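You operate a simulated robot arm through the tools that you are given. There is no shell and no other tool. Be economical: measure what you need, move in short steps, check, and stop when the job is done.

You run a simulated two-armed robot. Do the job below in one go: nothing can be reset, and whatever is moved stays where it is left.

JOB
Pick up the fault slip with one hand, pass it to the other hand and put it on the socket bench top.

The check looks at the end state, three seconds after you hand in, the way a careful person would. Anything else that was tipped, shoved, dropped, spilled or broken makes it a failure.

ROBOT AND FRAMES
Two 6-joint arms with two-finger grippers on one trunk, on a base that drives. Base frame: it is fixed to the floor where the robot stands at the start and does not move with it; the origin is under the middle of the robot, x ahead of it, y to its left, z up. Lengths are in m, angles in degrees, forces in N, time in s.
The left shoulder is at the start at [0.03, 0.178, 1.013], the right one opposite. With the tool pointing down near the work surface each hand reaches from about 0.44 to 0.84 m from the robot's upright axis, wherever it stands, measured 20 degrees to its own side. Places, roughly: socket bench top [-1.9, -1.1, 0.8]. Payload 2.54 kg a hand.
Tool frame (each hand has its own): the origin (TCP) lies between the finger pads and is the grasp point; the fingertips stand 0.03 m ahead of it; z points along the fingers, y is the line along which they close. The gripper opens to 0.116 m. The gripper's body begins 0.095 m behind the TCP.
Orientation is told as [roll, pitch, yaw] about the base's x, y, z axes, in that order, counted from this pose: with the fingers straight down and closing along the base's y, the tool's x points along the base's -x, its y along +y and its z along -z.

CONTROLS
- The arms move only by the tool send_rows. It takes "left_plan", "right_plan" or both (then of equal length, played together; a hand with none holds still); each is a list of rows, each a list of 7 numbers: the closure, from 0 (fully open) to 1 (shut), then the shift along the tool's x, y, z in m, then the turn, a rotation vector about the tool's x, y, z in degrees. In form: [[claw, x, y, z, wx, wy, wz], ...]. A call has 1 to 10 rows; each row is the pose to reach, as a shift and turn from the pose commanded when the call began, along the tool's axes at that moment. Each row takes 0.2 s and may step no farther than 0.05 m and 8.6 degrees from the row before; otherwise, or with a gripper value out of range, the whole call is refused. Where a pose cannot be reached the arm comes as near as it can. A force on the tool above 40 N (or 10 N above the force at the start of the call, whichever is more), or a blocked arm, ends the call early, and 0.2 s more pass. Each finger travels about 0.153 m/s and halts on what it meets, pressing with about 31 N; the grip force reading is that of the motor and also rises with nothing between the fingers. The clock runs only during rows and for 0.2 s after the last one: add rows that repeat a pose to give the fingers time. It gives the time, the measured TCP pose, the force on the tool (base axes), the opening and the grip force at its end, in the units of the frame above (readings bear some noise), with the torque about the TCP (base axes, N m) and any sound that the robot's microphone picked up.
- Cameras (640 x 400 px; columns grow to the right, rows downward): "scene" is now at [0.0506, -0.0068, 1.733]; the picture's right is [-0.10, -0.99, 0.00], its down [-0.77, 0.08, -0.63] and it looks along [0.62, -0.07, -0.78] (base axes); focal length 269 px, centre (320, 200). "left" rides on the left gripper at [0.069, 0.015, -0.122] in its tool frame; the picture's right is [-0.21, 0.98, 0.00], its down [-0.83, -0.18, -0.53] and it looks along [-0.52, -0.11, 0.85] (tool axes); focal length 251 px, centre (320, 200). "right" rides on the right gripper at [0.069, -0.015, -0.122] in its tool frame; the picture's right is [0.21, 0.98, 0.00], its down [-0.83, 0.18, -0.53] and it looks along [-0.52, 0.11, 0.85] (tool axes); focal length 251 px, centre (320, 200). There is no depth. A picture from a camera that has moved, and an enlarged one, comes with that camera's place and axes in the base frame and with its lens.
- snapshot(camera): a new picture of that camera. No time passes.
- move_column(by): slides the trunk up (or, below 0, down) by that many m; the arms and the scene camera ride with it, the base frame stays. It gives what a move gives, with no picture.
- steer(legs): drives the robot by 1 to 6 legs, each [ahead, left, turn to the left] in m, m and degrees, along the robot's own axes; the way and the turn of a leg run together, so that a leg with both is an arc; at most 1.5 m and 180 degrees a leg. The arms and the cameras ride along, it lands a little off, and it stops where it bumps. It gives what a move gives.
- turn_head(pan, tilt): turns the head with the scene camera to pan (to the left, within 143 degrees either way) and tilt (down, from -29 to 69), counted from straight ahead of the robot. It gives what a move gives.
- zoom(camera, box): a new picture of the part [left, top, right, bottom] of that camera's present view, enlarged. No time passes.
- job_done(): hands the job in; it is judged then, once.

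Work in short steps. Places have to be worked out from the pictures, the camera data and where the tool is seen: move nearer, look again, correct. Check each grasp and each placing, and mend what went wrong. You have 120 turns and 100 pictures in all, those below and enlarged ones among them. Open the grippers and draw the arms clear of the work before you hand the job in, unless the task says otherwise; then end with one line.

The tools are called after "Emit:" as name(argument=value, ...) on one line, values as JSON. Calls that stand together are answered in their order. send_rows: Moves the arms, as the interface text tells. Its arguments: {"type":"object","properties":{"left_plan":{"type":"array"},"right_plan":{"type":"array"}},"required":[]} The other tools are called the same way: move_column (by) slides the trunk up or down; steer (legs) drives the base; turn_head (pan, tilt) turns the head that bears the scene camera; snapshot (camera) takes a picture; zoom (camera, box) takes an enlarged picture of a part of a camera's view; job_done () hands the job in.

At the start:

```text
time: 0.0
left_position: [0.415, 0.114, 1.1482]
left_tool_rot: [0.0, 0.0, 0.0]
left_contact_force: [0.1, -0.3, -0.4]
left_torque: [-0.02, -0.01, 0.02]
left_finger_gap: 0.116
left_grasp_force: 0.0
right_position: [0.4992, -0.2102, 1.1588]
right_tool_rot: [0.0, 0.0, 0.1]
right_contact_force: [0.5, -0.4, 0.2]
right_torque: [0.01, 0.01, -0.01]
right_finger_gap: 0.1162
right_grasp_force: 0.1
trunk travel left (down, up): [-0.225, 0.315]
robot x, y, heading: [0.0015, 0.0012, -0.1]
head pan, tilt: [-6.0, 51.1]
```

scene: 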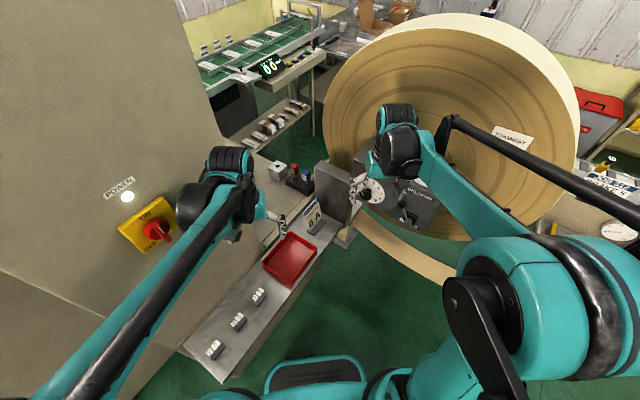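
right: 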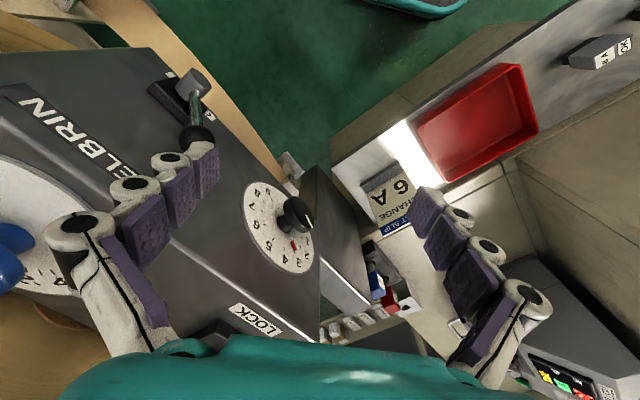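
left: 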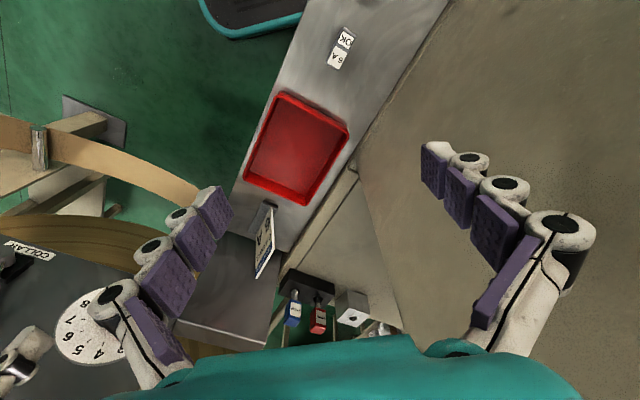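

The card standing near the red tray looks like the fault slip ("6 A CHANGE ... T SLIP"). I zoom in to see it better.

Emit:
zoom(camera="right", box=[320, 120, 480, 260])

Emit:
zoom(camera="left", box=[200, 80, 360, 320])

Emit:
zoom(camera="scene", box=[180, 150, 380, 380])

```text
2.86 times, centred on (400, 190) of right
camera zoom: at [0.4313, -0.2271, 1.282], right [-0.21, 0.98, 0.0], down [0.83, 0.18, 0.53], along [0.52, 0.11, -0.85], focal length 718 px, centre (91, 229)
```

zoom: 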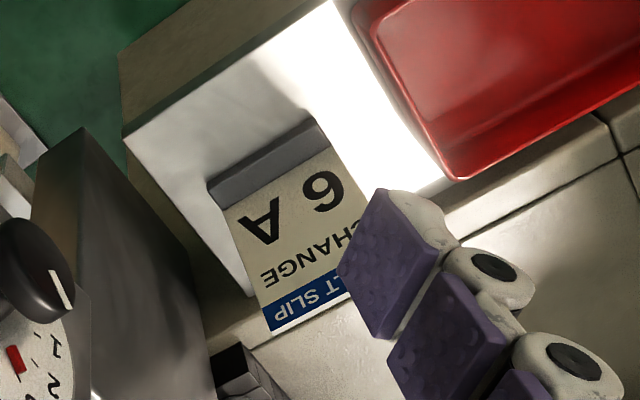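

```text
1.67 times, centred on (280, 200) of left
camera zoom: at [0.3448, 0.1286, 1.2702], right [0.21, 0.98, 0.0], down [0.83, -0.18, 0.53], along [0.52, -0.11, -0.85], focal length 419 px, centre (387, 200)
```

zoom: 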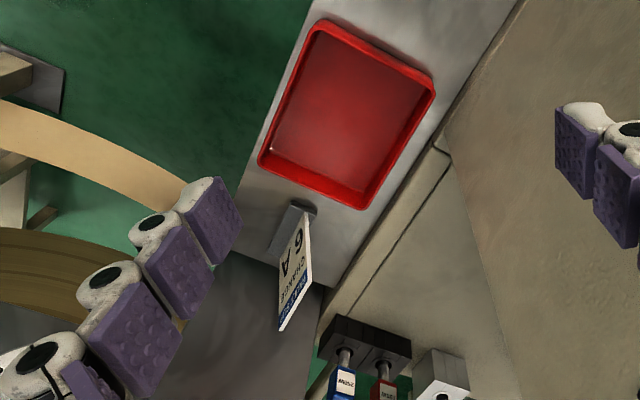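

```text
1.74 times, centred on (280, 265) of scene
camera zoom: at [0.0506, -0.0068, 1.733], right [-0.1, -0.99, 0.0], down [-0.77, 0.08, -0.63], along [0.62, -0.07, -0.78], focal length 468 px, centre (390, 87)
```

zoom: 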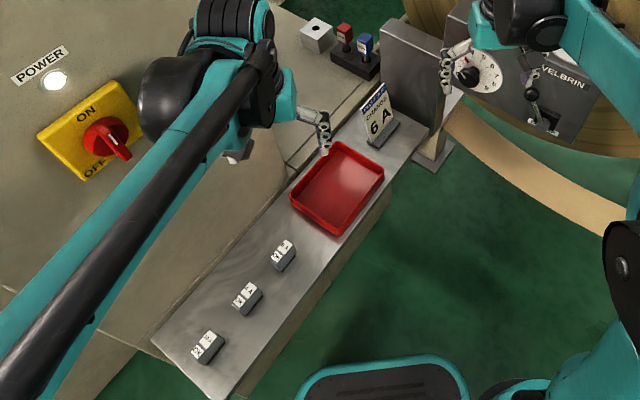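

Triangulating gives the slip's foot at about (0.625,-0.058,0.83) and a top corner at about (0.68,-0.064,0.95). I zoom in closer to get its size, tilt and how it is held.

Emit:
zoom(camera="scene", box=[280, 180, 350, 250])

Emit:
zoom(camera="left", box=[230, 190, 300, 290])

Emit:
zoom(camera="right", box=[350, 150, 440, 250])

```text
5.71 times, centred on (315, 215) of scene
camera zoom: at [0.0506, -0.0068, 1.733], right [-0.1, -0.99, 0.0], down [-0.77, 0.08, -0.63], along [0.62, -0.07, -0.78], focal length 1538 px, centre (349, 114)
```

zoom: 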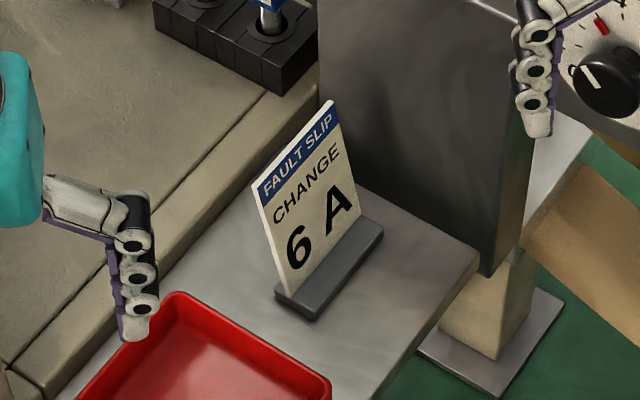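

```text
4.00 times, centred on (265, 240) of left
camera zoom: at [0.3448, 0.1286, 1.2702], right [0.21, 0.98, 0.0], down [0.83, -0.18, 0.53], along [0.52, -0.11, -0.85], focal length 1006 px, centre (540, 40)
```

zoom: 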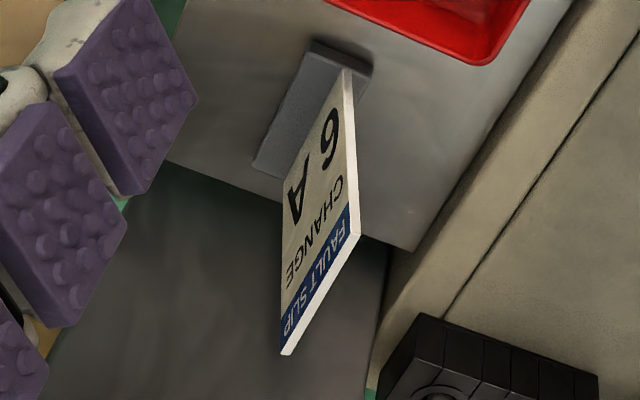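

```text
4.00 times, centred on (395, 200) of right
camera zoom: at [0.4313, -0.2271, 1.282], right [-0.21, 0.98, 0.0], down [0.83, 0.18, 0.53], along [0.52, 0.11, -0.85], focal length 1006 px, centre (20, 200)
```

zoom: 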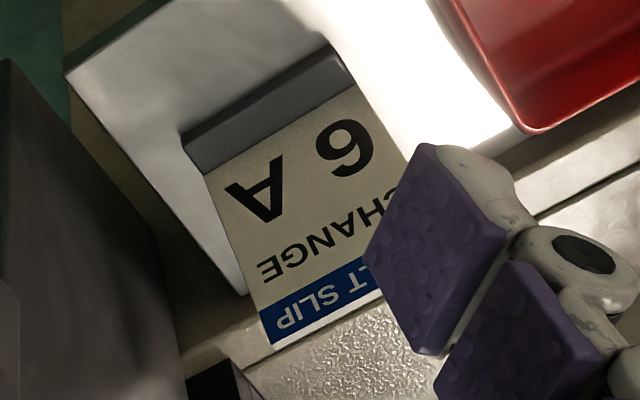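

The card is about 82 mm wide and 110 mm tall, standing on a foot and leaning back about 13°. Its normal lies along (0.67,0.74). I'll pick with the left hand near the FAULT side, and first go to a standoff about 16 cm above along the card's plane.

Emit:
send_rows(left_plan=[[0, -0.03, -0.013, 0.006, 1.6, 0.6, 5.2], [0.1, -0.061, -0.027, 0.012, 3.2, 1.25, 10.5], [0.2, -0.091, -0.04, 0.018, 4.8, 1.9, 15.7], [0.3, -0.122, -0.054, 0.024, 6.45, 2.5, 21.0], [0.3, -0.152, -0.067, 0.03, 8.1, 3.1, 26.2], [0.3, -0.182, -0.08, 0.036, 9.7, 3.75, 31.4], [0.3, -0.213, -0.094, 0.042, 11.3, 4.4, 36.7], [0.3, -0.243, -0.107, 0.048, 12.9, 5.0, 41.9]])

Emit:
snapshot(camera="left")

Emit:
snapshot(camera="scene")

Emit:
snapshot(camera="right")

```text
time: 1.8
left_position: [0.659, 0.0055, 1.0994]
left_tool_rot: [-13.6, 0.0, -42.2]
left_contact_force: [0.4, 0.0, 0.0]
left_torque: [0.0, 0.04, -0.02]
left_finger_gap: 0.0812
left_grasp_force: 0.1
right_position: [0.5013, -0.2113, 1.1595]
right_tool_rot: [0.0, 0.1, 0.0]
right_contact_force: [0.7, -0.8, -0.5]
right_torque: [-0.02, 0.05, -0.02]
right_finger_gap: 0.1158
right_grasp_force: 0.2
trunk travel left (down, up): [-0.225, 0.315]
robot x, y, heading: [-0.0019, -0.0007, -0.2]
head pan, tilt: [-6.0, 51.1]
```

```text
90 pictures are left
camera left: at [0.6373, 0.0839, 1.2133], right [0.8, 0.56, -0.23], down [0.58, -0.59, 0.56], along [0.18, -0.58, -0.8], focal length 251 px, centre (320, 200)
```

left: 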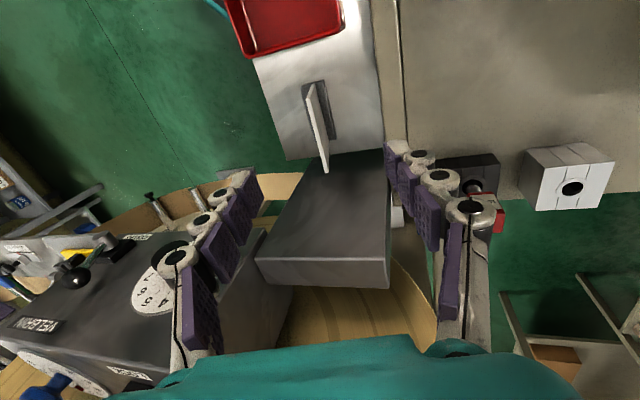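

```text
89 pictures are left
camera scene: at [0.053, -0.0073, 1.7329], right [-0.1, -0.99, 0.0], down [-0.78, 0.08, -0.63], along [0.62, -0.07, -0.78], focal length 269 px, centre (320, 200)
```

scene: 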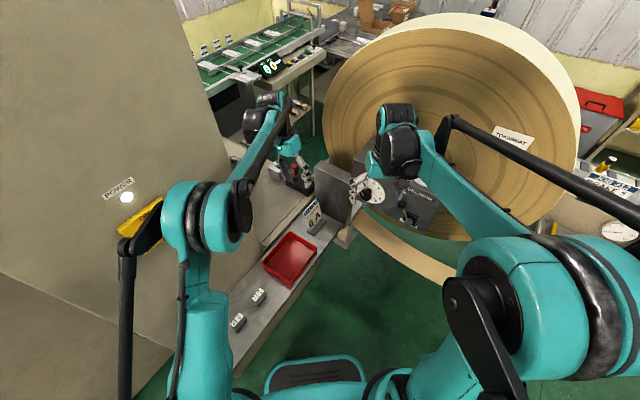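

```text
88 pictures are left
camera right: at [0.4332, -0.2274, 1.2813], right [-0.21, 0.98, 0.0], down [0.83, 0.18, 0.53], along [0.52, 0.11, -0.85], focal length 251 px, centre (320, 200)
```

right: 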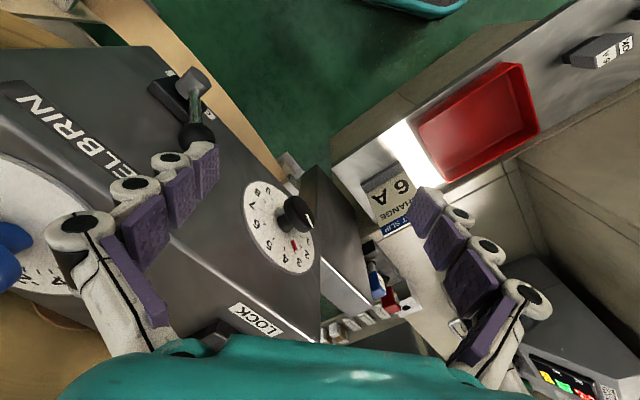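

The arm reached the standoff cleanly. I zoom in on the card to check alignment, and turn the head left to check the left elbow's clearance from the cabinet and power switch.

Emit:
zoom(camera="left", box=[260, 60, 380, 180])

Emit:
turn_head(pan=35, tilt=55)

Emit:
snapshot(camera="scene")

```text
3.33 times, centred on (320, 120) of left
camera zoom: at [0.6373, 0.0839, 1.2133], right [0.8, 0.56, -0.23], down [0.58, -0.59, 0.56], along [0.18, -0.58, -0.8], focal length 838 px, centre (320, 467)
```

zoom: 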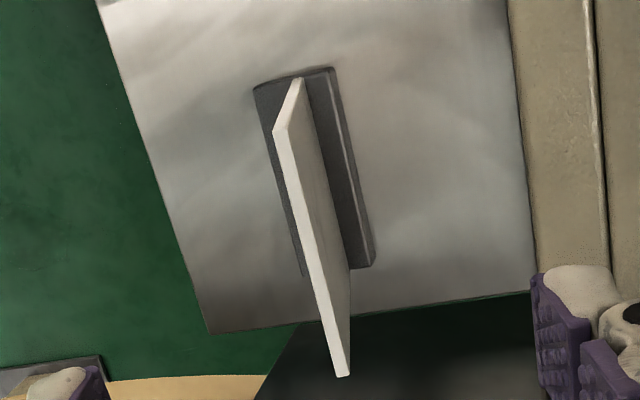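

```text
time: 2.9
left_position: [0.6578, 0.0057, 1.0993]
left_tool_rot: [-13.5, 0.0, -42.1]
left_contact_force: [0.3, -1.0, -1.4]
left_torque: [-0.01, 0.01, 0.03]
left_finger_gap: 0.0811
left_grasp_force: 0.1
right_position: [0.4991, -0.2112, 1.1602]
right_tool_rot: [0.0, 0.0, 0.1]
right_contact_force: [0.4, 0.1, -0.6]
right_torque: [0.01, -0.03, 0.03]
right_finger_gap: 0.1158
right_grasp_force: 0.1
trunk travel left (down, up): [-0.225, 0.315]
robot x, y, heading: [0.0017, -0.0031, 0.3]
head pan, tilt: [35.0, 55.0]
```

```text
86 pictures are left
camera scene: at [0.034, 0.0425, 1.728], right [0.57, -0.82, 0.0], down [-0.67, -0.47, -0.57], along [0.47, 0.33, -0.82], focal length 269 px, centre (320, 200)
```

scene: 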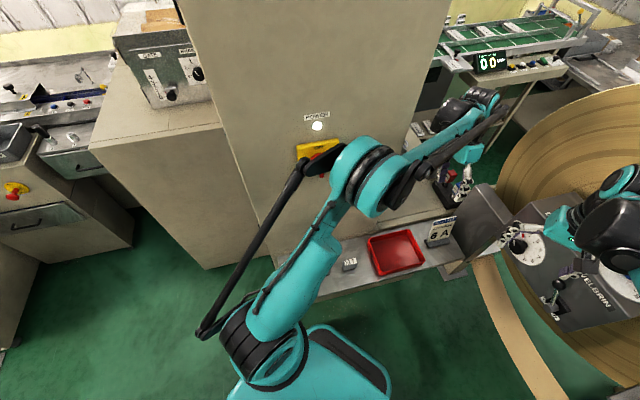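

The left elbow is only centimetres from the cabinet's power switch, so I won't descend from here. Shifting the base to the right would clear it; I look to the right first to see if there is room.

Emit:
turn_head(pan=-45, tilt=50)

Emit:
snapshot(camera="scene")

Emit:
turn_head(pan=-110, tilt=40)

Emit:
snapshot(camera="scene")

```text
time: 4.4
left_position: [0.6581, 0.006, 1.1008]
left_tool_rot: [-13.5, -0.1, -42.0]
left_contact_force: [0.5, -0.3, 0.1]
left_torque: [-0.01, -0.03, -0.02]
left_finger_gap: 0.081
left_grasp_force: 0.0
right_position: [0.4985, -0.2113, 1.1595]
right_tool_rot: [0.0, -0.1, -0.1]
right_contact_force: [-0.6, -0.1, -0.1]
right_torque: [0.03, 0.01, 0.0]
right_finger_gap: 0.1162
right_grasp_force: 0.0
trunk travel left (down, up): [-0.225, 0.315]
robot x, y, heading: [-0.0006, 0.0029, -0.2]
head pan, tilt: [-45.0, 50.0]
```

```text
85 pictures are left
camera scene: at [0.0297, -0.0533, 1.7345], right [-0.71, -0.71, 0.0], down [-0.54, 0.54, -0.64], along [0.45, -0.45, -0.77], focal length 269 px, centre (320, 200)
```

scene: 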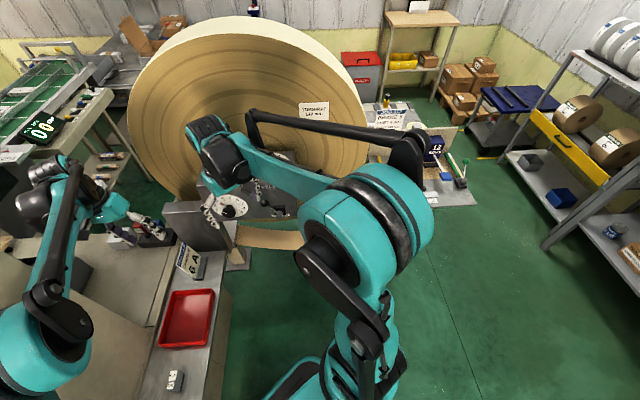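

```text
time: 5.8
left_position: [0.6579, 0.0065, 1.0995]
left_tool_rot: [-13.4, 0.0, -42.0]
left_contact_force: [0.2, 0.2, 0.0]
left_torque: [0.01, 0.0, -0.03]
left_finger_gap: 0.0811
left_grasp_force: 0.0
right_position: [0.4992, -0.2118, 1.1604]
right_tool_rot: [0.0, 0.0, 0.0]
right_contact_force: [-0.1, 0.1, -0.2]
right_torque: [-0.01, -0.03, 0.02]
right_finger_gap: 0.116
right_grasp_force: 0.1
trunk travel left (down, up): [-0.225, 0.315]
robot x, y, heading: [-0.0002, 0.0011, 0.0]
head pan, tilt: [-110.0, 40.0]
```

```text
84 pictures are left
camera scene: at [-0.0538, -0.0788, 1.7486], right [-0.94, 0.34, 0.0], down [0.22, 0.6, -0.77], along [-0.26, -0.72, -0.64], focal length 269 px, centre (320, 200)
```

scene: 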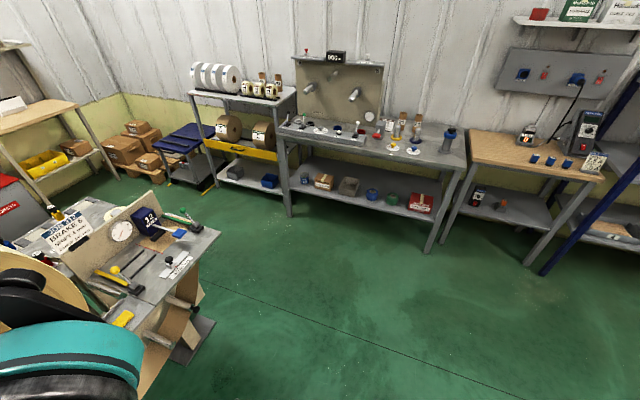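

There is free floor to the right, and the socket bench is the wooden-topped one by the sockets. I retract both hands, then drive right about 0.25 m with a slight left turn.

Emit:
send_rows(left_plan=[[0.3, 0.03, -0.018, -0.006, 0, 0, 0], [0.3, 0.06, -0.036, -0.012, 0, 0, 0], [0.3, 0.09, -0.054, -0.018, 0, 0, 0], [0.3, 0.12, -0.072, -0.024, 0, 0, 0], [0.3, 0.15, -0.09, -0.03, 0, 0, 0], [0.3, 0.1815, -0.108, -0.036, 0, 0, 0]], right_plan=[[0, 0.02, 0, -0.004, 0, 0, 0], [0, 0.04, 0, -0.008, 0, 0, 0], [0, 0.06, 0, -0.012, 0, 0, 0], [0, 0.08, 0, -0.016, 0, 0, 0], [0, 0.1, 0, -0.02, 0, 0, 0], [0, 0.12, 0, -0.02, 0, 0, 0]])

Emit:
steer(legs=[[0, -0.25, 0], [0, 0, 15]])

Emit:
turn_head(pan=0, tilt=50)

Emit:
snapshot(camera="scene")

```text
time: 7.2
left_position: [0.4541, 0.0567, 1.1633]
left_tool_rot: [-13.5, 0.0, -42.1]
left_contact_force: [0.2, 0.8, -0.4]
left_torque: [0.0, -0.05, 0.01]
left_finger_gap: 0.0813
left_grasp_force: 0.1
right_position: [0.3784, -0.2109, 1.1812]
right_tool_rot: [0.1, -0.2, 0.0]
right_contact_force: [0.0, 0.0, 0.1]
right_torque: [-0.03, -0.06, -0.02]
right_finger_gap: 0.1161
right_grasp_force: 0.1
trunk travel left (down, up): [-0.225, 0.315]
robot x, y, heading: [-0.0003, -0.002, -0.1]
head pan, tilt: [-110.0, 40.0]
```

```text
time: 9.9
left_position: [0.427, -0.0756, 1.162]
left_tool_rot: [-13.5, 0.0, -26.9]
left_contact_force: [-0.4, 0.2, 0.2]
left_torque: [0.0, 0.01, -0.01]
left_finger_gap: 0.0811
left_grasp_force: 0.2
right_position: [0.4231, -0.3529, 1.181]
right_tool_rot: [-0.1, 0.0, 15.2]
right_contact_force: [-0.6, 0.1, 0.6]
right_torque: [0.02, 0.03, 0.01]
right_finger_gap: 0.116
right_grasp_force: 0.0
trunk travel left (down, up): [-0.225, 0.315]
robot x, y, heading: [0.0022, -0.2483, 15.1]
head pan, tilt: [-110.0, 40.0]
```

```text
time: 11.8
left_position: [0.4268, -0.0747, 1.1618]
left_tool_rot: [-13.5, 0.0, -26.8]
left_contact_force: [-0.3, -0.4, -0.7]
left_torque: [0.06, -0.01, 0.04]
left_finger_gap: 0.0813
left_grasp_force: 0.1
right_position: [0.4226, -0.3527, 1.1802]
right_tool_rot: [0.0, 0.0, 15.2]
right_contact_force: [-0.6, 0.6, 0.3]
right_torque: [0.01, 0.0, 0.0]
right_finger_gap: 0.1158
right_grasp_force: 0.2
trunk travel left (down, up): [-0.225, 0.315]
robot x, y, heading: [-0.0053, -0.2491, 15.2]
head pan, tilt: [0.0, 50.0]
```

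```text
83 pictures are left
camera scene: at [0.0507, -0.2364, 1.7345], right [0.26, -0.97, 0.0], down [-0.74, -0.2, -0.64], along [0.62, 0.17, -0.77], focal length 269 px, centre (320, 200)
```

scene: 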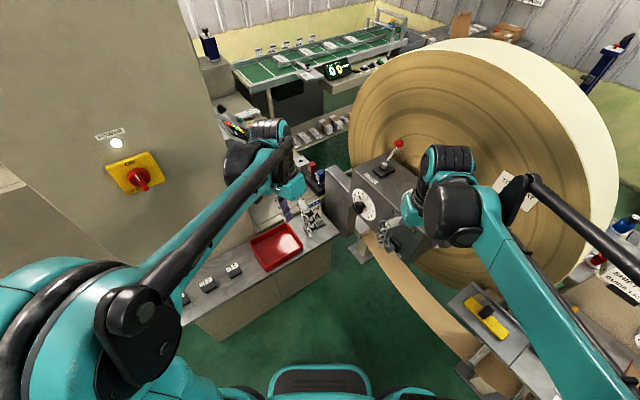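

The elbow is now well clear of the cabinet. I bring the left hand back to the standoff above the card, restoring its yaw to −42°.

Emit:
send_rows(left_plan=[[0.3, -0.028, 0.031, 0.003, 0, 0.6, 2.5], [0.3, -0.056, 0.062, 0.006, 0, 1.2, 4.9], [0.3, -0.084, 0.0935, 0.009, 0, 1.75, 7.4], [0.3, -0.112, 0.125, 0.0125, 0, 2.3, 9.9], [0.3, -0.14, 0.156, 0.0156, 0, 2.9, 12.3], [0.3, -0.1685, 0.187, 0.0187, 0, 3.5, 14.8]])

Emit:
snapshot(camera="left")

Emit:
snapshot(camera="scene")

Emit:
snapshot(camera="right")

```text
time: 13.2
left_position: [0.657, 0.0069, 1.099]
left_tool_rot: [-13.6, 0.1, -42.2]
left_contact_force: [0.4, -0.1, -1.2]
left_torque: [-0.04, 0.03, -0.03]
left_finger_gap: 0.0811
left_grasp_force: 0.1
right_position: [0.425, -0.3514, 1.1805]
right_tool_rot: [0.1, 0.1, 15.2]
right_contact_force: [1.2, 0.7, 0.1]
right_torque: [-0.01, 0.02, -0.03]
right_finger_gap: 0.116
right_grasp_force: 0.1
trunk travel left (down, up): [-0.225, 0.315]
robot x, y, heading: [0.0015, -0.2486, 15.3]
head pan, tilt: [0.0, 50.0]
```

```text
82 pictures are left
camera left: at [0.635, 0.0849, 1.2135], right [0.8, 0.56, -0.23], down [0.58, -0.59, 0.56], along [0.18, -0.58, -0.79], focal length 251 px, centre (320, 200)
```

left: 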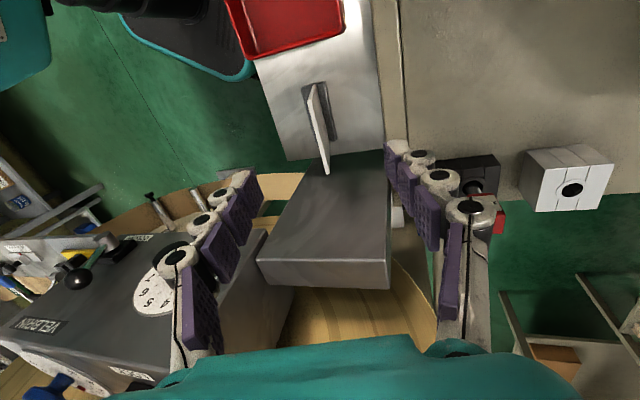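

```text
81 pictures are left
camera scene: at [0.0535, -0.2354, 1.7343], right [0.26, -0.96, 0.0], down [-0.74, -0.2, -0.64], along [0.62, 0.17, -0.77], focal length 269 px, centre (320, 200)
```

scene: 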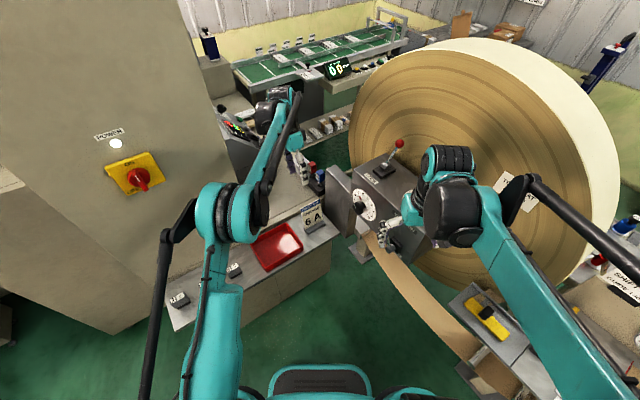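

```text
80 pictures are left
camera right: at [0.363, -0.386, 1.3027], right [-0.46, 0.89, 0.0], down [0.75, 0.39, 0.53], along [0.47, 0.25, -0.85], focal length 251 px, centre (320, 200)
```

right: 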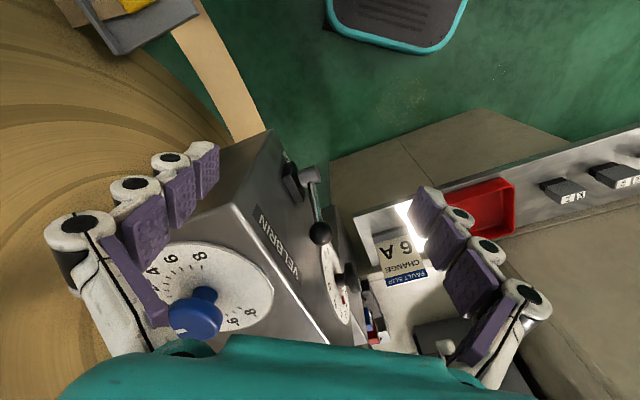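

The elbow is clear now. The card sits about 6 mm toward tool −y with ~2° of yaw off, so I correct that while descending 12 cm and then look again.

Emit:
send_rows(left_plan=[[0.3, 0, -0.006, 0.02, 0, 0, -1.8], [0.3, 0, -0.006, 0.04, 0, 0, -1.8], [0.3, 0, -0.006, 0.06, 0, 0, -1.8], [0.3, 0, -0.006, 0.08, 0, 0, -1.8], [0.3, 0, -0.006, 0.1, 0, 0, -1.8], [0.3, 0, -0.006, 0.12, 0, 0, -1.8]])

Emit:
zoom(camera="left", box=[200, 80, 440, 250])

Emit:
zoom(camera="scene", box=[240, 140, 380, 280])

Emit:
zoom(camera="right", box=[340, 150, 500, 340])

```text
time: 14.6
left_position: [0.6339, -0.019, 0.986]
left_tool_rot: [-13.5, 0.4, -40.4]
left_contact_force: [0.3, 0.0, 0.1]
left_torque: [-0.04, 0.0, 0.0]
left_finger_gap: 0.0812
left_grasp_force: 0.1
right_position: [0.4227, -0.3535, 1.1812]
right_tool_rot: [0.0, 0.0, 15.1]
right_contact_force: [0.4, 0.3, 0.3]
right_torque: [0.01, 0.03, 0.0]
right_finger_gap: 0.1159
right_grasp_force: 0.0
trunk travel left (down, up): [-0.225, 0.315]
robot x, y, heading: [0.0017, -0.2508, 15.2]
head pan, tilt: [0.0, 50.0]
```

```text
2.35 times, centred on (320, 165) of left
camera zoom: at [0.6097, 0.0581, 1.1002], right [0.78, 0.59, -0.23], down [0.6, -0.58, 0.56], along [0.19, -0.57, -0.8], focal length 592 px, centre (320, 282)
```

zoom: 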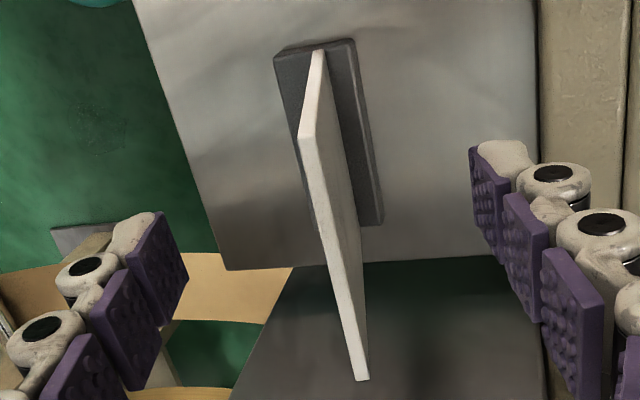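

```text
2.86 times, centred on (310, 210) of scene
camera zoom: at [0.0512, -0.2361, 1.7344], right [0.26, -0.96, 0.0], down [-0.74, -0.2, -0.64], along [0.62, 0.17, -0.77], focal length 769 px, centre (349, 171)
```

zoom: 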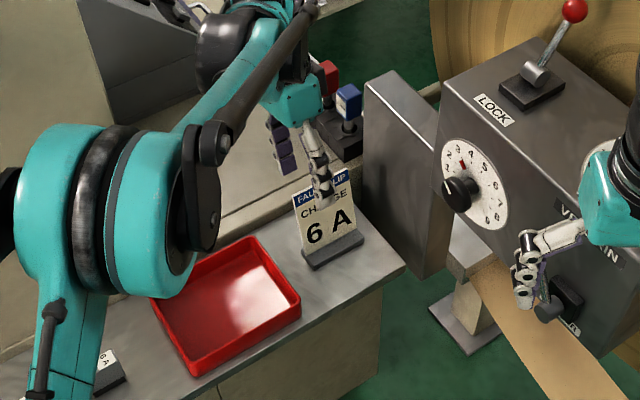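

```text
2.11 times, centred on (420, 245) of right
camera zoom: at [0.3612, -0.3866, 1.3031], right [-0.46, 0.89, 0.0], down [0.75, 0.39, 0.53], along [0.47, 0.25, -0.85], focal length 529 px, centre (110, 105)
```

zoom: 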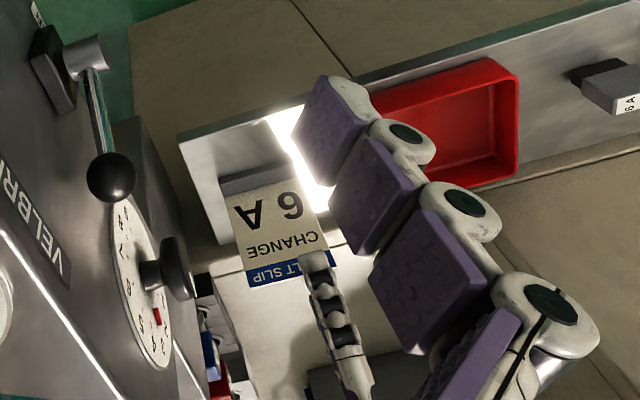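

The card is centred between the fingers to within about 1 mm and the yaw matches. I descend the last 45 mm and close.

Emit:
send_rows(left_plan=[[0.3, 0, -0.001, 0.015, 0, 0, 0], [0.3, 0, -0.001, 0.03, 0, 0, 0], [0.3, 0, -0.001, 0.045, 0, 0, 0], [0.3, 0, -0.001, 0.045, 0, 0, 0], [0.6, 0, -0.001, 0.045, 0, 0, 0], [0.8, 0, -0.001, 0.045, 0, 0, 0], [1, 0, -0.001, 0.045, 0, 0, 0], [1, 0, -0.001, 0.045, 0, 0, 0], [1, 0, -0.001, 0.045, 0, 0, 0]])

Emit:
zoom(camera="left", box=[200, 80, 440, 250])

Emit:
zoom(camera="scene", box=[260, 160, 360, 260])

```text
time: 16.6
left_position: [0.626, -0.0269, 0.9416]
left_tool_rot: [-13.6, 0.4, -40.4]
left_contact_force: [-0.4, 0.0, 0.3]
left_torque: [0.06, -0.03, -0.02]
left_finger_gap: 0.006
left_grasp_force: 31.2
right_position: [0.4228, -0.3527, 1.182]
right_tool_rot: [0.0, 0.0, 15.1]
right_contact_force: [0.5, -0.2, -0.7]
right_torque: [0.02, 0.01, 0.02]
right_finger_gap: 0.116
right_grasp_force: 0.1
trunk travel left (down, up): [-0.225, 0.315]
robot x, y, heading: [-0.0017, -0.2547, 14.9]
head pan, tilt: [0.0, 50.0]
```

```text
2.35 times, centred on (320, 165) of left
camera zoom: at [0.6018, 0.0497, 1.056], right [0.78, 0.59, -0.23], down [0.6, -0.58, 0.56], along [0.19, -0.57, -0.8], focal length 592 px, centre (320, 282)
```

zoom: 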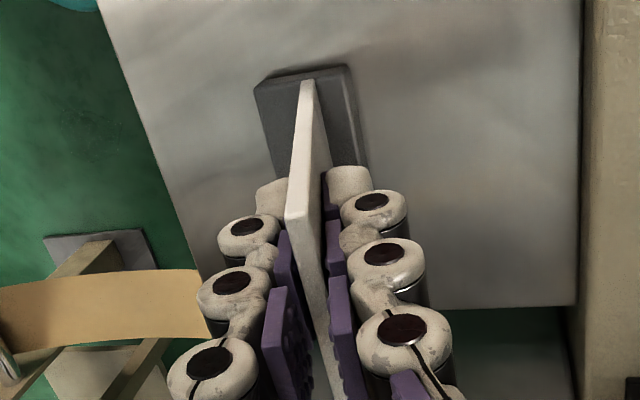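

```text
4.00 times, centred on (310, 210) of scene
camera zoom: at [0.0508, -0.2363, 1.7345], right [0.26, -0.96, 0.0], down [-0.74, -0.2, -0.64], along [0.62, 0.17, -0.77], focal length 1077 px, centre (360, 160)
```

zoom: 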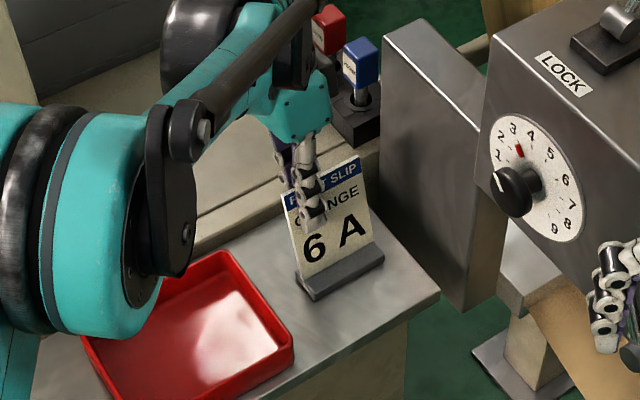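

Gripped at a 6 mm gap. I lift along the card's own plane a little at a time, in case the card sits in a slotted foot.

Emit:
send_rows(left_plan=[[1, 0, 0, -0.01, 0, 0, 0], [1, 0, 0, -0.02, 0, 0, 0], [1, 0, 0, -0.03, 0, 0, 0], [1, 0, 0, -0.045, 0, 0, 0], [1, 0, 0, -0.06, 0, 0, 0]])

Emit:
zoom(camera="scene", box=[250, 140, 370, 260])

Emit:
snapshot(camera="left")

```text
time: 17.8
left_position: [0.6355, -0.0155, 1.0001]
left_tool_rot: [-13.4, 0.3, -40.3]
left_contact_force: [0.1, 0.9, -1.1]
left_torque: [0.04, 0.01, -0.01]
left_finger_gap: 0.0058
left_grasp_force: 30.7
right_position: [0.4224, -0.3537, 1.1808]
right_tool_rot: [0.0, 0.0, 15.2]
right_contact_force: [-0.4, -0.6, -0.7]
right_torque: [-0.01, 0.01, -0.02]
right_finger_gap: 0.116
right_grasp_force: 0.1
trunk travel left (down, up): [-0.225, 0.315]
robot x, y, heading: [0.0029, -0.2512, 15.2]
head pan, tilt: [0.0, 50.0]
```

```text
3.33 times, centred on (310, 200) of scene
camera zoom: at [0.0506, -0.2363, 1.7345], right [0.26, -0.96, 0.0], down [-0.74, -0.2, -0.64], along [0.62, 0.17, -0.77], focal length 897 px, centre (353, 200)
```

zoom: 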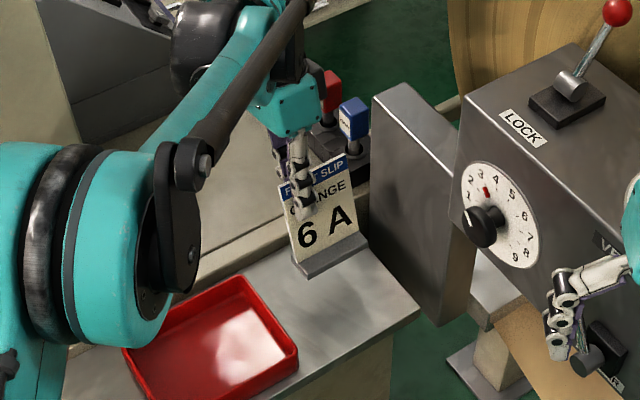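

```text
73 pictures are left
camera left: at [0.6102, 0.0597, 1.115], right [0.78, 0.59, -0.23], down [0.6, -0.58, 0.56], along [0.19, -0.57, -0.8], focal length 251 px, centre (320, 200)
```

left: 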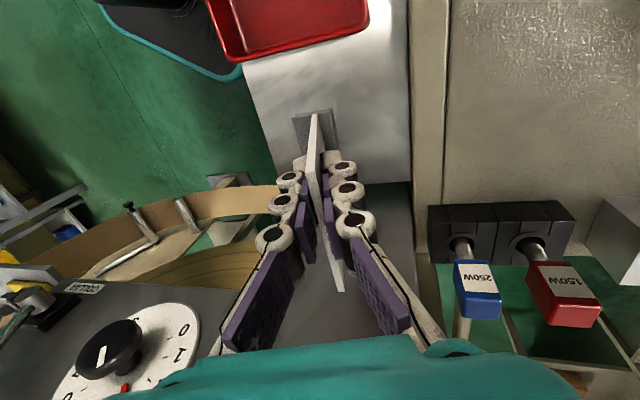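

The foot comes up with the card, so the slip is one piece. I lift it further, then draw it back toward the robot above everything.

Emit:
send_rows(left_plan=[[1, 0, -0.007, -0.03, 0, 0, 0], [1, 0, -0.014, -0.06, 0, 0, 0], [1, 0, -0.021, -0.09, 0, 0, 0], [1, 0, -0.028, -0.12, 0, 0, 0], [1, 0, -0.035, -0.15, 0, 0, 0], [1, 0.03, -0.05, -0.155, 0, 0, 0], [1, 0.06, -0.065, -0.16, 0, 0, 0], [1, 0.09, -0.08, -0.165, 0, 0, 0], [1, 0.12, -0.095, -0.17, 0, 0, 0], [1, 0.15, -0.11, -0.175, 0, 0, 0]])

Emit:
turn_head(pan=140, tilt=45)

Emit:
snapshot(camera="scene")

Emit:
turn_head(pan=-140, tilt=40)

Emit:
snapshot(camera="scene")

Emit:
snapshot(camera="left")

```text
time: 20.0
left_position: [0.4785, 0.028, 1.199]
left_tool_rot: [-13.4, 0.4, -40.4]
left_contact_force: [-0.5, -0.5, -1.0]
left_torque: [0.0, -0.03, 0.02]
left_finger_gap: 0.0059
left_grasp_force: 31.2
right_position: [0.4228, -0.3538, 1.1817]
right_tool_rot: [0.0, 0.0, 15.2]
right_contact_force: [-0.4, -0.3, -0.1]
right_torque: [-0.02, 0.0, 0.03]
right_finger_gap: 0.1161
right_grasp_force: 0.1
trunk travel left (down, up): [-0.225, 0.315]
robot x, y, heading: [-0.0001, -0.2519, 15.1]
head pan, tilt: [0.0, 50.0]
```

```text
time: 22.2
left_position: [0.4805, 0.0273, 1.197]
left_tool_rot: [-13.5, 0.4, -40.4]
left_contact_force: [0.6, -0.9, 0.4]
left_torque: [0.0, -0.01, 0.0]
left_finger_gap: 0.006
left_grasp_force: 31.1
right_position: [0.4224, -0.3536, 1.1813]
right_tool_rot: [0.0, 0.0, 15.3]
right_contact_force: [0.5, 0.0, 0.1]
right_torque: [0.01, 0.03, 0.04]
right_finger_gap: 0.1159
right_grasp_force: 0.1
trunk travel left (down, up): [-0.225, 0.315]
robot x, y, heading: [-0.003, -0.2545, 15.2]
head pan, tilt: [140.0, 45.0]
```

```text
72 pictures are left
camera scene: at [-0.0974, -0.2224, 1.7414], right [0.42, 0.91, 0.0], down [0.64, -0.3, -0.71], along [-0.64, 0.3, -0.71], focal length 269 px, centre (320, 200)
```

scene: 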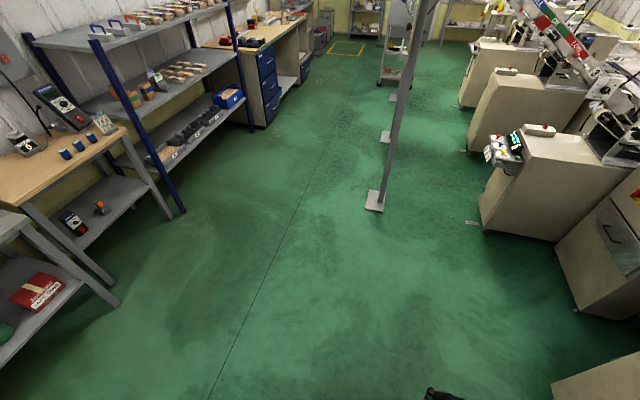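

```text
time: 26.1
left_position: [0.4801, 0.0265, 1.1977]
left_tool_rot: [-13.4, 0.5, -40.4]
left_contact_force: [0.3, 1.1, -0.1]
left_torque: [0.04, -0.02, 0.0]
left_finger_gap: 0.0059
left_grasp_force: 30.8
right_position: [0.4231, -0.3534, 1.1807]
right_tool_rot: [0.0, 0.0, 15.1]
right_contact_force: [0.0, 0.5, 0.5]
right_torque: [-0.02, 0.04, -0.01]
right_finger_gap: 0.1158
right_grasp_force: 0.1
trunk travel left (down, up): [-0.225, 0.315]
robot x, y, heading: [0.0024, -0.248, 15.5]
head pan, tilt: [-140.0, 40.0]
```

```text
71 pictures are left
camera scene: at [-0.072, -0.3264, 1.7487], right [-0.82, 0.57, 0.0], down [0.37, 0.53, -0.77], along [-0.44, -0.63, -0.64], focal length 269 px, centre (320, 200)
```

scene: 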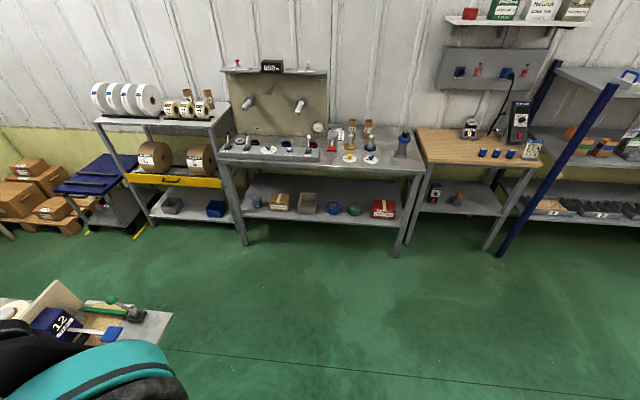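

```text
70 pictures are left
camera left: at [0.456, 0.1039, 1.3131], right [0.78, 0.59, -0.23], down [0.6, -0.58, 0.56], along [0.19, -0.57, -0.8], focal length 251 px, centre (320, 200)
```

left: 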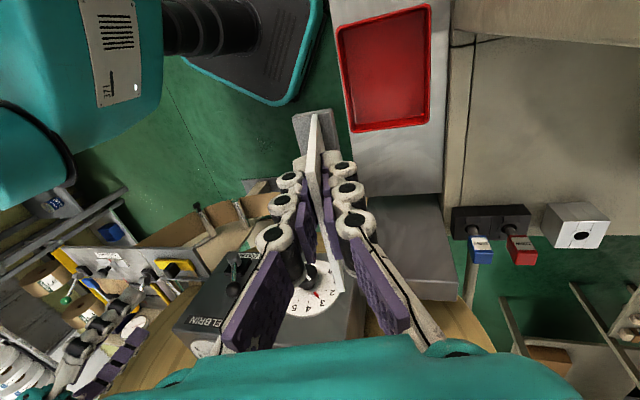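

The slip is held firmly and there is plenty of free floor behind. I back off 0.6 m for room, then square the slip up in front of the robot with the left hand and begin turning the right hand for the hand-over.

Emit:
steer(legs=[[-0.6, 0, 0]])

Emit:
send_rows(left_plan=[[1, -0.008, -0.012, 0.003, -2.2, 0.7, 5.7], [1, -0.0155, -0.0245, 0.006, -4.4, 1.35, 11.4], [1, -0.023, -0.037, 0.009, -6.5, 2.0, 17.1], [1, -0.031, -0.049, 0.012, -8.7, 2.7, 22.8], [1, -0.039, -0.061, 0.015, -10.9, 3.4, 28.5], [1, -0.0465, -0.0734, 0.0177, -13.1, 4.06, 34.2]], right_plan=[[0, -0.007, -0.007, -0.012, -2.9, -2.9, -7.1], [0, -0.013, -0.013, -0.023, -5.9, -5.9, -14.15], [0, -0.02, -0.02, -0.035, -8.8, -8.8, -21.2], [0, -0.027, -0.027, -0.047, -11.7, -11.7, -28.3], [0, -0.033, -0.033, -0.058, -14.7, -14.7, -35.4], [0, -0.04, -0.04, -0.07, -17.6, -17.6, -42.5]])

Emit:
turn_head(pan=0, tilt=45)

Emit:
snapshot(camera="scene")

```text
time: 29.5
left_position: [-0.1022, -0.131, 1.1989]
left_tool_rot: [-13.5, 0.5, -40.1]
left_contact_force: [0.9, 0.2, -0.6]
left_torque: [0.01, -0.03, 0.04]
left_finger_gap: 0.0058
left_grasp_force: 30.7
right_position: [-0.1597, -0.5103, 1.1816]
right_tool_rot: [-0.1, 0.0, 15.5]
right_contact_force: [-0.6, -0.6, 0.1]
right_torque: [-0.03, -0.03, -0.01]
right_finger_gap: 0.1162
right_grasp_force: 0.1
trunk travel left (down, up): [-0.225, 0.315]
robot x, y, heading: [-0.5788, -0.4094, 15.4]
head pan, tilt: [-140.0, 40.0]
```

```text
time: 30.9
left_position: [-0.1163, -0.2193, 1.1984]
left_tool_rot: [-0.1, 0.4, -74.6]
left_contact_force: [0.2, 0.7, -0.6]
left_torque: [0.02, -0.01, -0.03]
left_finger_gap: 0.0059
left_grasp_force: 31.4
right_position: [-0.1091, -0.5401, 1.2526]
right_tool_rot: [10.2, -22.3, 56.7]
right_contact_force: [-0.3, 0.2, 0.1]
right_torque: [0.01, 0.02, -0.02]
right_finger_gap: 0.1158
right_grasp_force: 0.1
trunk travel left (down, up): [-0.225, 0.315]
robot x, y, heading: [-0.5825, -0.4088, 15.5]
head pan, tilt: [-140.0, 40.0]
```

```text
time: 33.1
left_position: [-0.1172, -0.2189, 1.1971]
left_tool_rot: [-0.4, 0.3, -74.4]
left_contact_force: [0.9, -0.2, -0.2]
left_torque: [0.04, 0.03, 0.0]
left_finger_gap: 0.0062
left_grasp_force: 30.9
right_position: [-0.1095, -0.5393, 1.2518]
right_tool_rot: [10.1, -22.2, 56.6]
right_contact_force: [-0.3, -0.2, 0.1]
right_torque: [-0.01, 0.01, -0.02]
right_finger_gap: 0.1159
right_grasp_force: 0.1
trunk travel left (down, up): [-0.225, 0.315]
robot x, y, heading: [-0.5825, -0.4114, 15.6]
head pan, tilt: [0.0, 45.0]
```

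```text
69 pictures are left
camera scene: at [-0.5269, -0.3946, 1.7414], right [0.27, -0.96, 0.0], down [-0.68, -0.19, -0.71], along [0.68, 0.19, -0.71], focal length 269 px, centre (320, 200)
```

scene: 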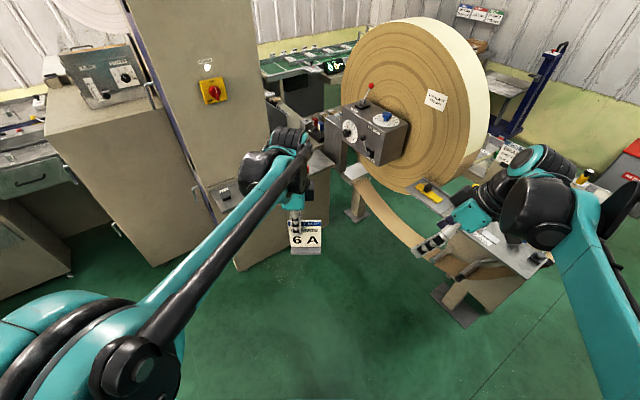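

Left is holding the slip squarely, facing the robot. I finish turning the right hand to its 45° approach and bring it to a standoff beside the slip's right top corner.

Emit:
send_rows(right_plan=[[0, -0.0265, 0.008, 0.002, -2.9, -2.9, -7.1], [0, -0.053, 0.0165, 0.0045, -5.9, -5.9, -14.15], [0, -0.0795, 0.0247, 0.0067, -8.8, -8.8, -21.2], [0, -0.106, 0.033, 0.009, -11.7, -11.7, -28.3], [0, -0.1325, 0.041, 0.011, -14.7, -14.7, -35.4], [0, -0.159, 0.0494, 0.0133, -17.6, -17.6, -42.5]])

Emit:
snapshot(camera="right")

Emit:
snapshot(camera="scene")

Emit:
zoom(camera="scene", box=[260, 150, 400, 280])

```text
time: 34.5
left_position: [-0.1159, -0.2177, 1.1977]
left_tool_rot: [-0.3, 0.3, -74.4]
left_contact_force: [0.3, -0.3, -0.8]
left_torque: [0.0, 0.0, 0.02]
left_finger_gap: 0.0059
left_grasp_force: 31.0
right_position: [-0.0711, -0.3872, 1.3075]
right_tool_rot: [-0.1, -45.1, 105.6]
right_contact_force: [0.7, -0.1, 0.0]
right_torque: [-0.01, -0.02, 0.02]
right_finger_gap: 0.1158
right_grasp_force: 0.0
trunk travel left (down, up): [-0.225, 0.315]
robot x, y, heading: [-0.5806, -0.408, 15.3]
head pan, tilt: [0.0, 45.0]
```

```text
68 pictures are left
camera right: at [-0.019, -0.5125, 1.3439], right [-0.9, -0.41, -0.15], down [-0.23, 0.15, 0.96], along [-0.37, 0.9, -0.23], focal length 251 px, centre (320, 200)
```

right: 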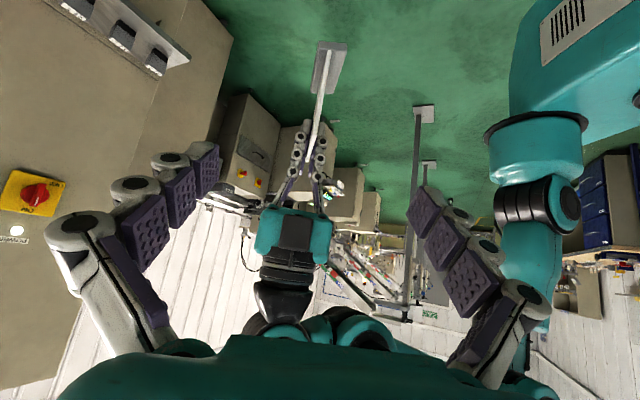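

```text
67 pictures are left
camera scene: at [-0.5257, -0.3937, 1.7413], right [0.27, -0.96, 0.0], down [-0.68, -0.19, -0.71], along [0.68, 0.19, -0.71], focal length 269 px, centre (320, 200)
```

scene: 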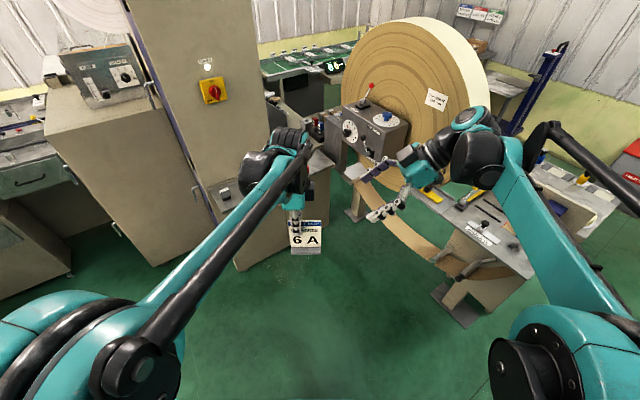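

```text
3.08 times, centred on (330, 215) of scene
camera zoom: at [-0.5257, -0.3937, 1.7413], right [0.27, -0.96, 0.0], down [-0.68, -0.19, -0.71], along [0.68, 0.19, -0.71], focal length 828 px, centre (289, 154)
```

zoom: 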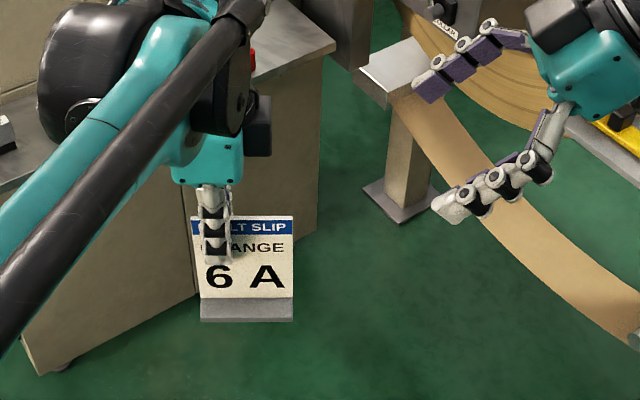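

The layout is as planned. I zoom in with the right camera to check the card's plane against the right hand's closing centre.

Emit:
zoom(camera="right", box=[250, 30, 400, 220])

```text
2.11 times, centred on (325, 125) of right
camera zoom: at [-0.019, -0.5125, 1.3439], right [-0.9, -0.41, -0.15], down [-0.23, 0.15, 0.96], along [-0.37, 0.9, -0.23], focal length 529 px, centre (310, 358)
```

zoom: 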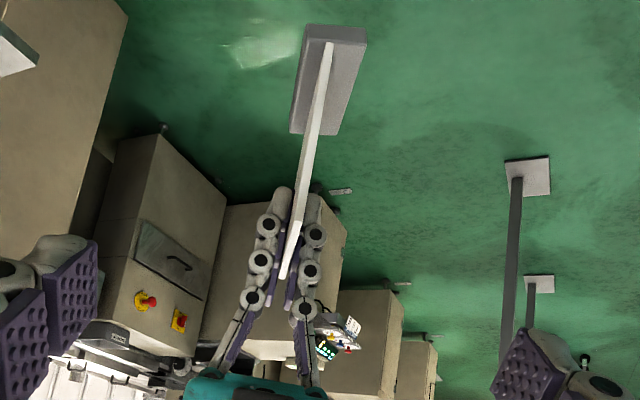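

Triangulated, the slip's top right corner is at robot-frame (0.501,−0.002,1.219) and the card hangs vertical. I advance most of the way with a 3.5 mm correction, then check.

Emit:
send_rows(right_plan=[[0.3, -0.003, -0.0035, 0.03, 0, 0, 0], [0.3, -0.006, -0.0035, 0.06, 0, 0, 0], [0.4, -0.009, -0.0035, 0.09, 0, 0, 0], [0.4, -0.0113, -0.0035, 0.12, 0, 0, 0]])

Emit:
zoom(camera="scene", box=[260, 150, 400, 280])

Emit:
snapshot(camera="right")

```text
time: 35.5
left_position: [-0.1161, -0.2186, 1.1973]
left_tool_rot: [-0.1, 0.4, -74.5]
left_contact_force: [0.1, -0.2, -1.0]
left_torque: [0.03, 0.0, -0.01]
left_finger_gap: 0.006
left_grasp_force: 31.0
right_position: [-0.0919, -0.2941, 1.2286]
right_tool_rot: [0.0, -45.0, 105.5]
right_contact_force: [0.6, -0.6, 0.2]
right_torque: [-0.01, 0.0, 0.01]
right_finger_gap: 0.0694
right_grasp_force: 0.0
trunk travel left (down, up): [-0.225, 0.315]
robot x, y, heading: [-0.5825, -0.4081, 15.1]
head pan, tilt: [0.0, 45.0]
```

```text
3.08 times, centred on (330, 215) of scene
camera zoom: at [-0.5266, -0.3938, 1.7414], right [0.27, -0.96, 0.0], down [-0.68, -0.19, -0.71], along [0.68, 0.19, -0.71], focal length 828 px, centre (289, 154)
```

zoom: 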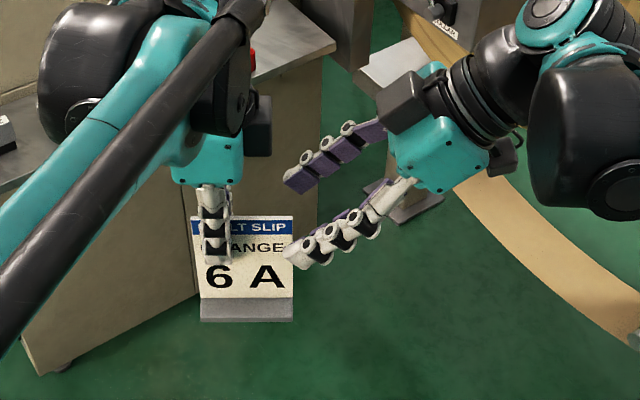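

```text
63 pictures are left
camera right: at [-0.0397, -0.4221, 1.2661], right [-0.9, -0.41, -0.15], down [-0.23, 0.15, 0.96], along [-0.37, 0.9, -0.23], focal length 251 px, centre (320, 200)
```

right: 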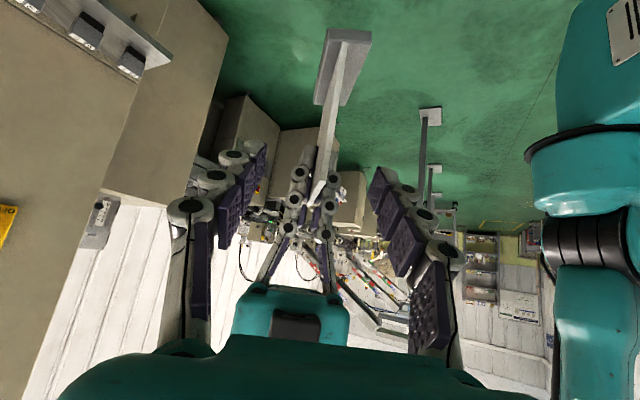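

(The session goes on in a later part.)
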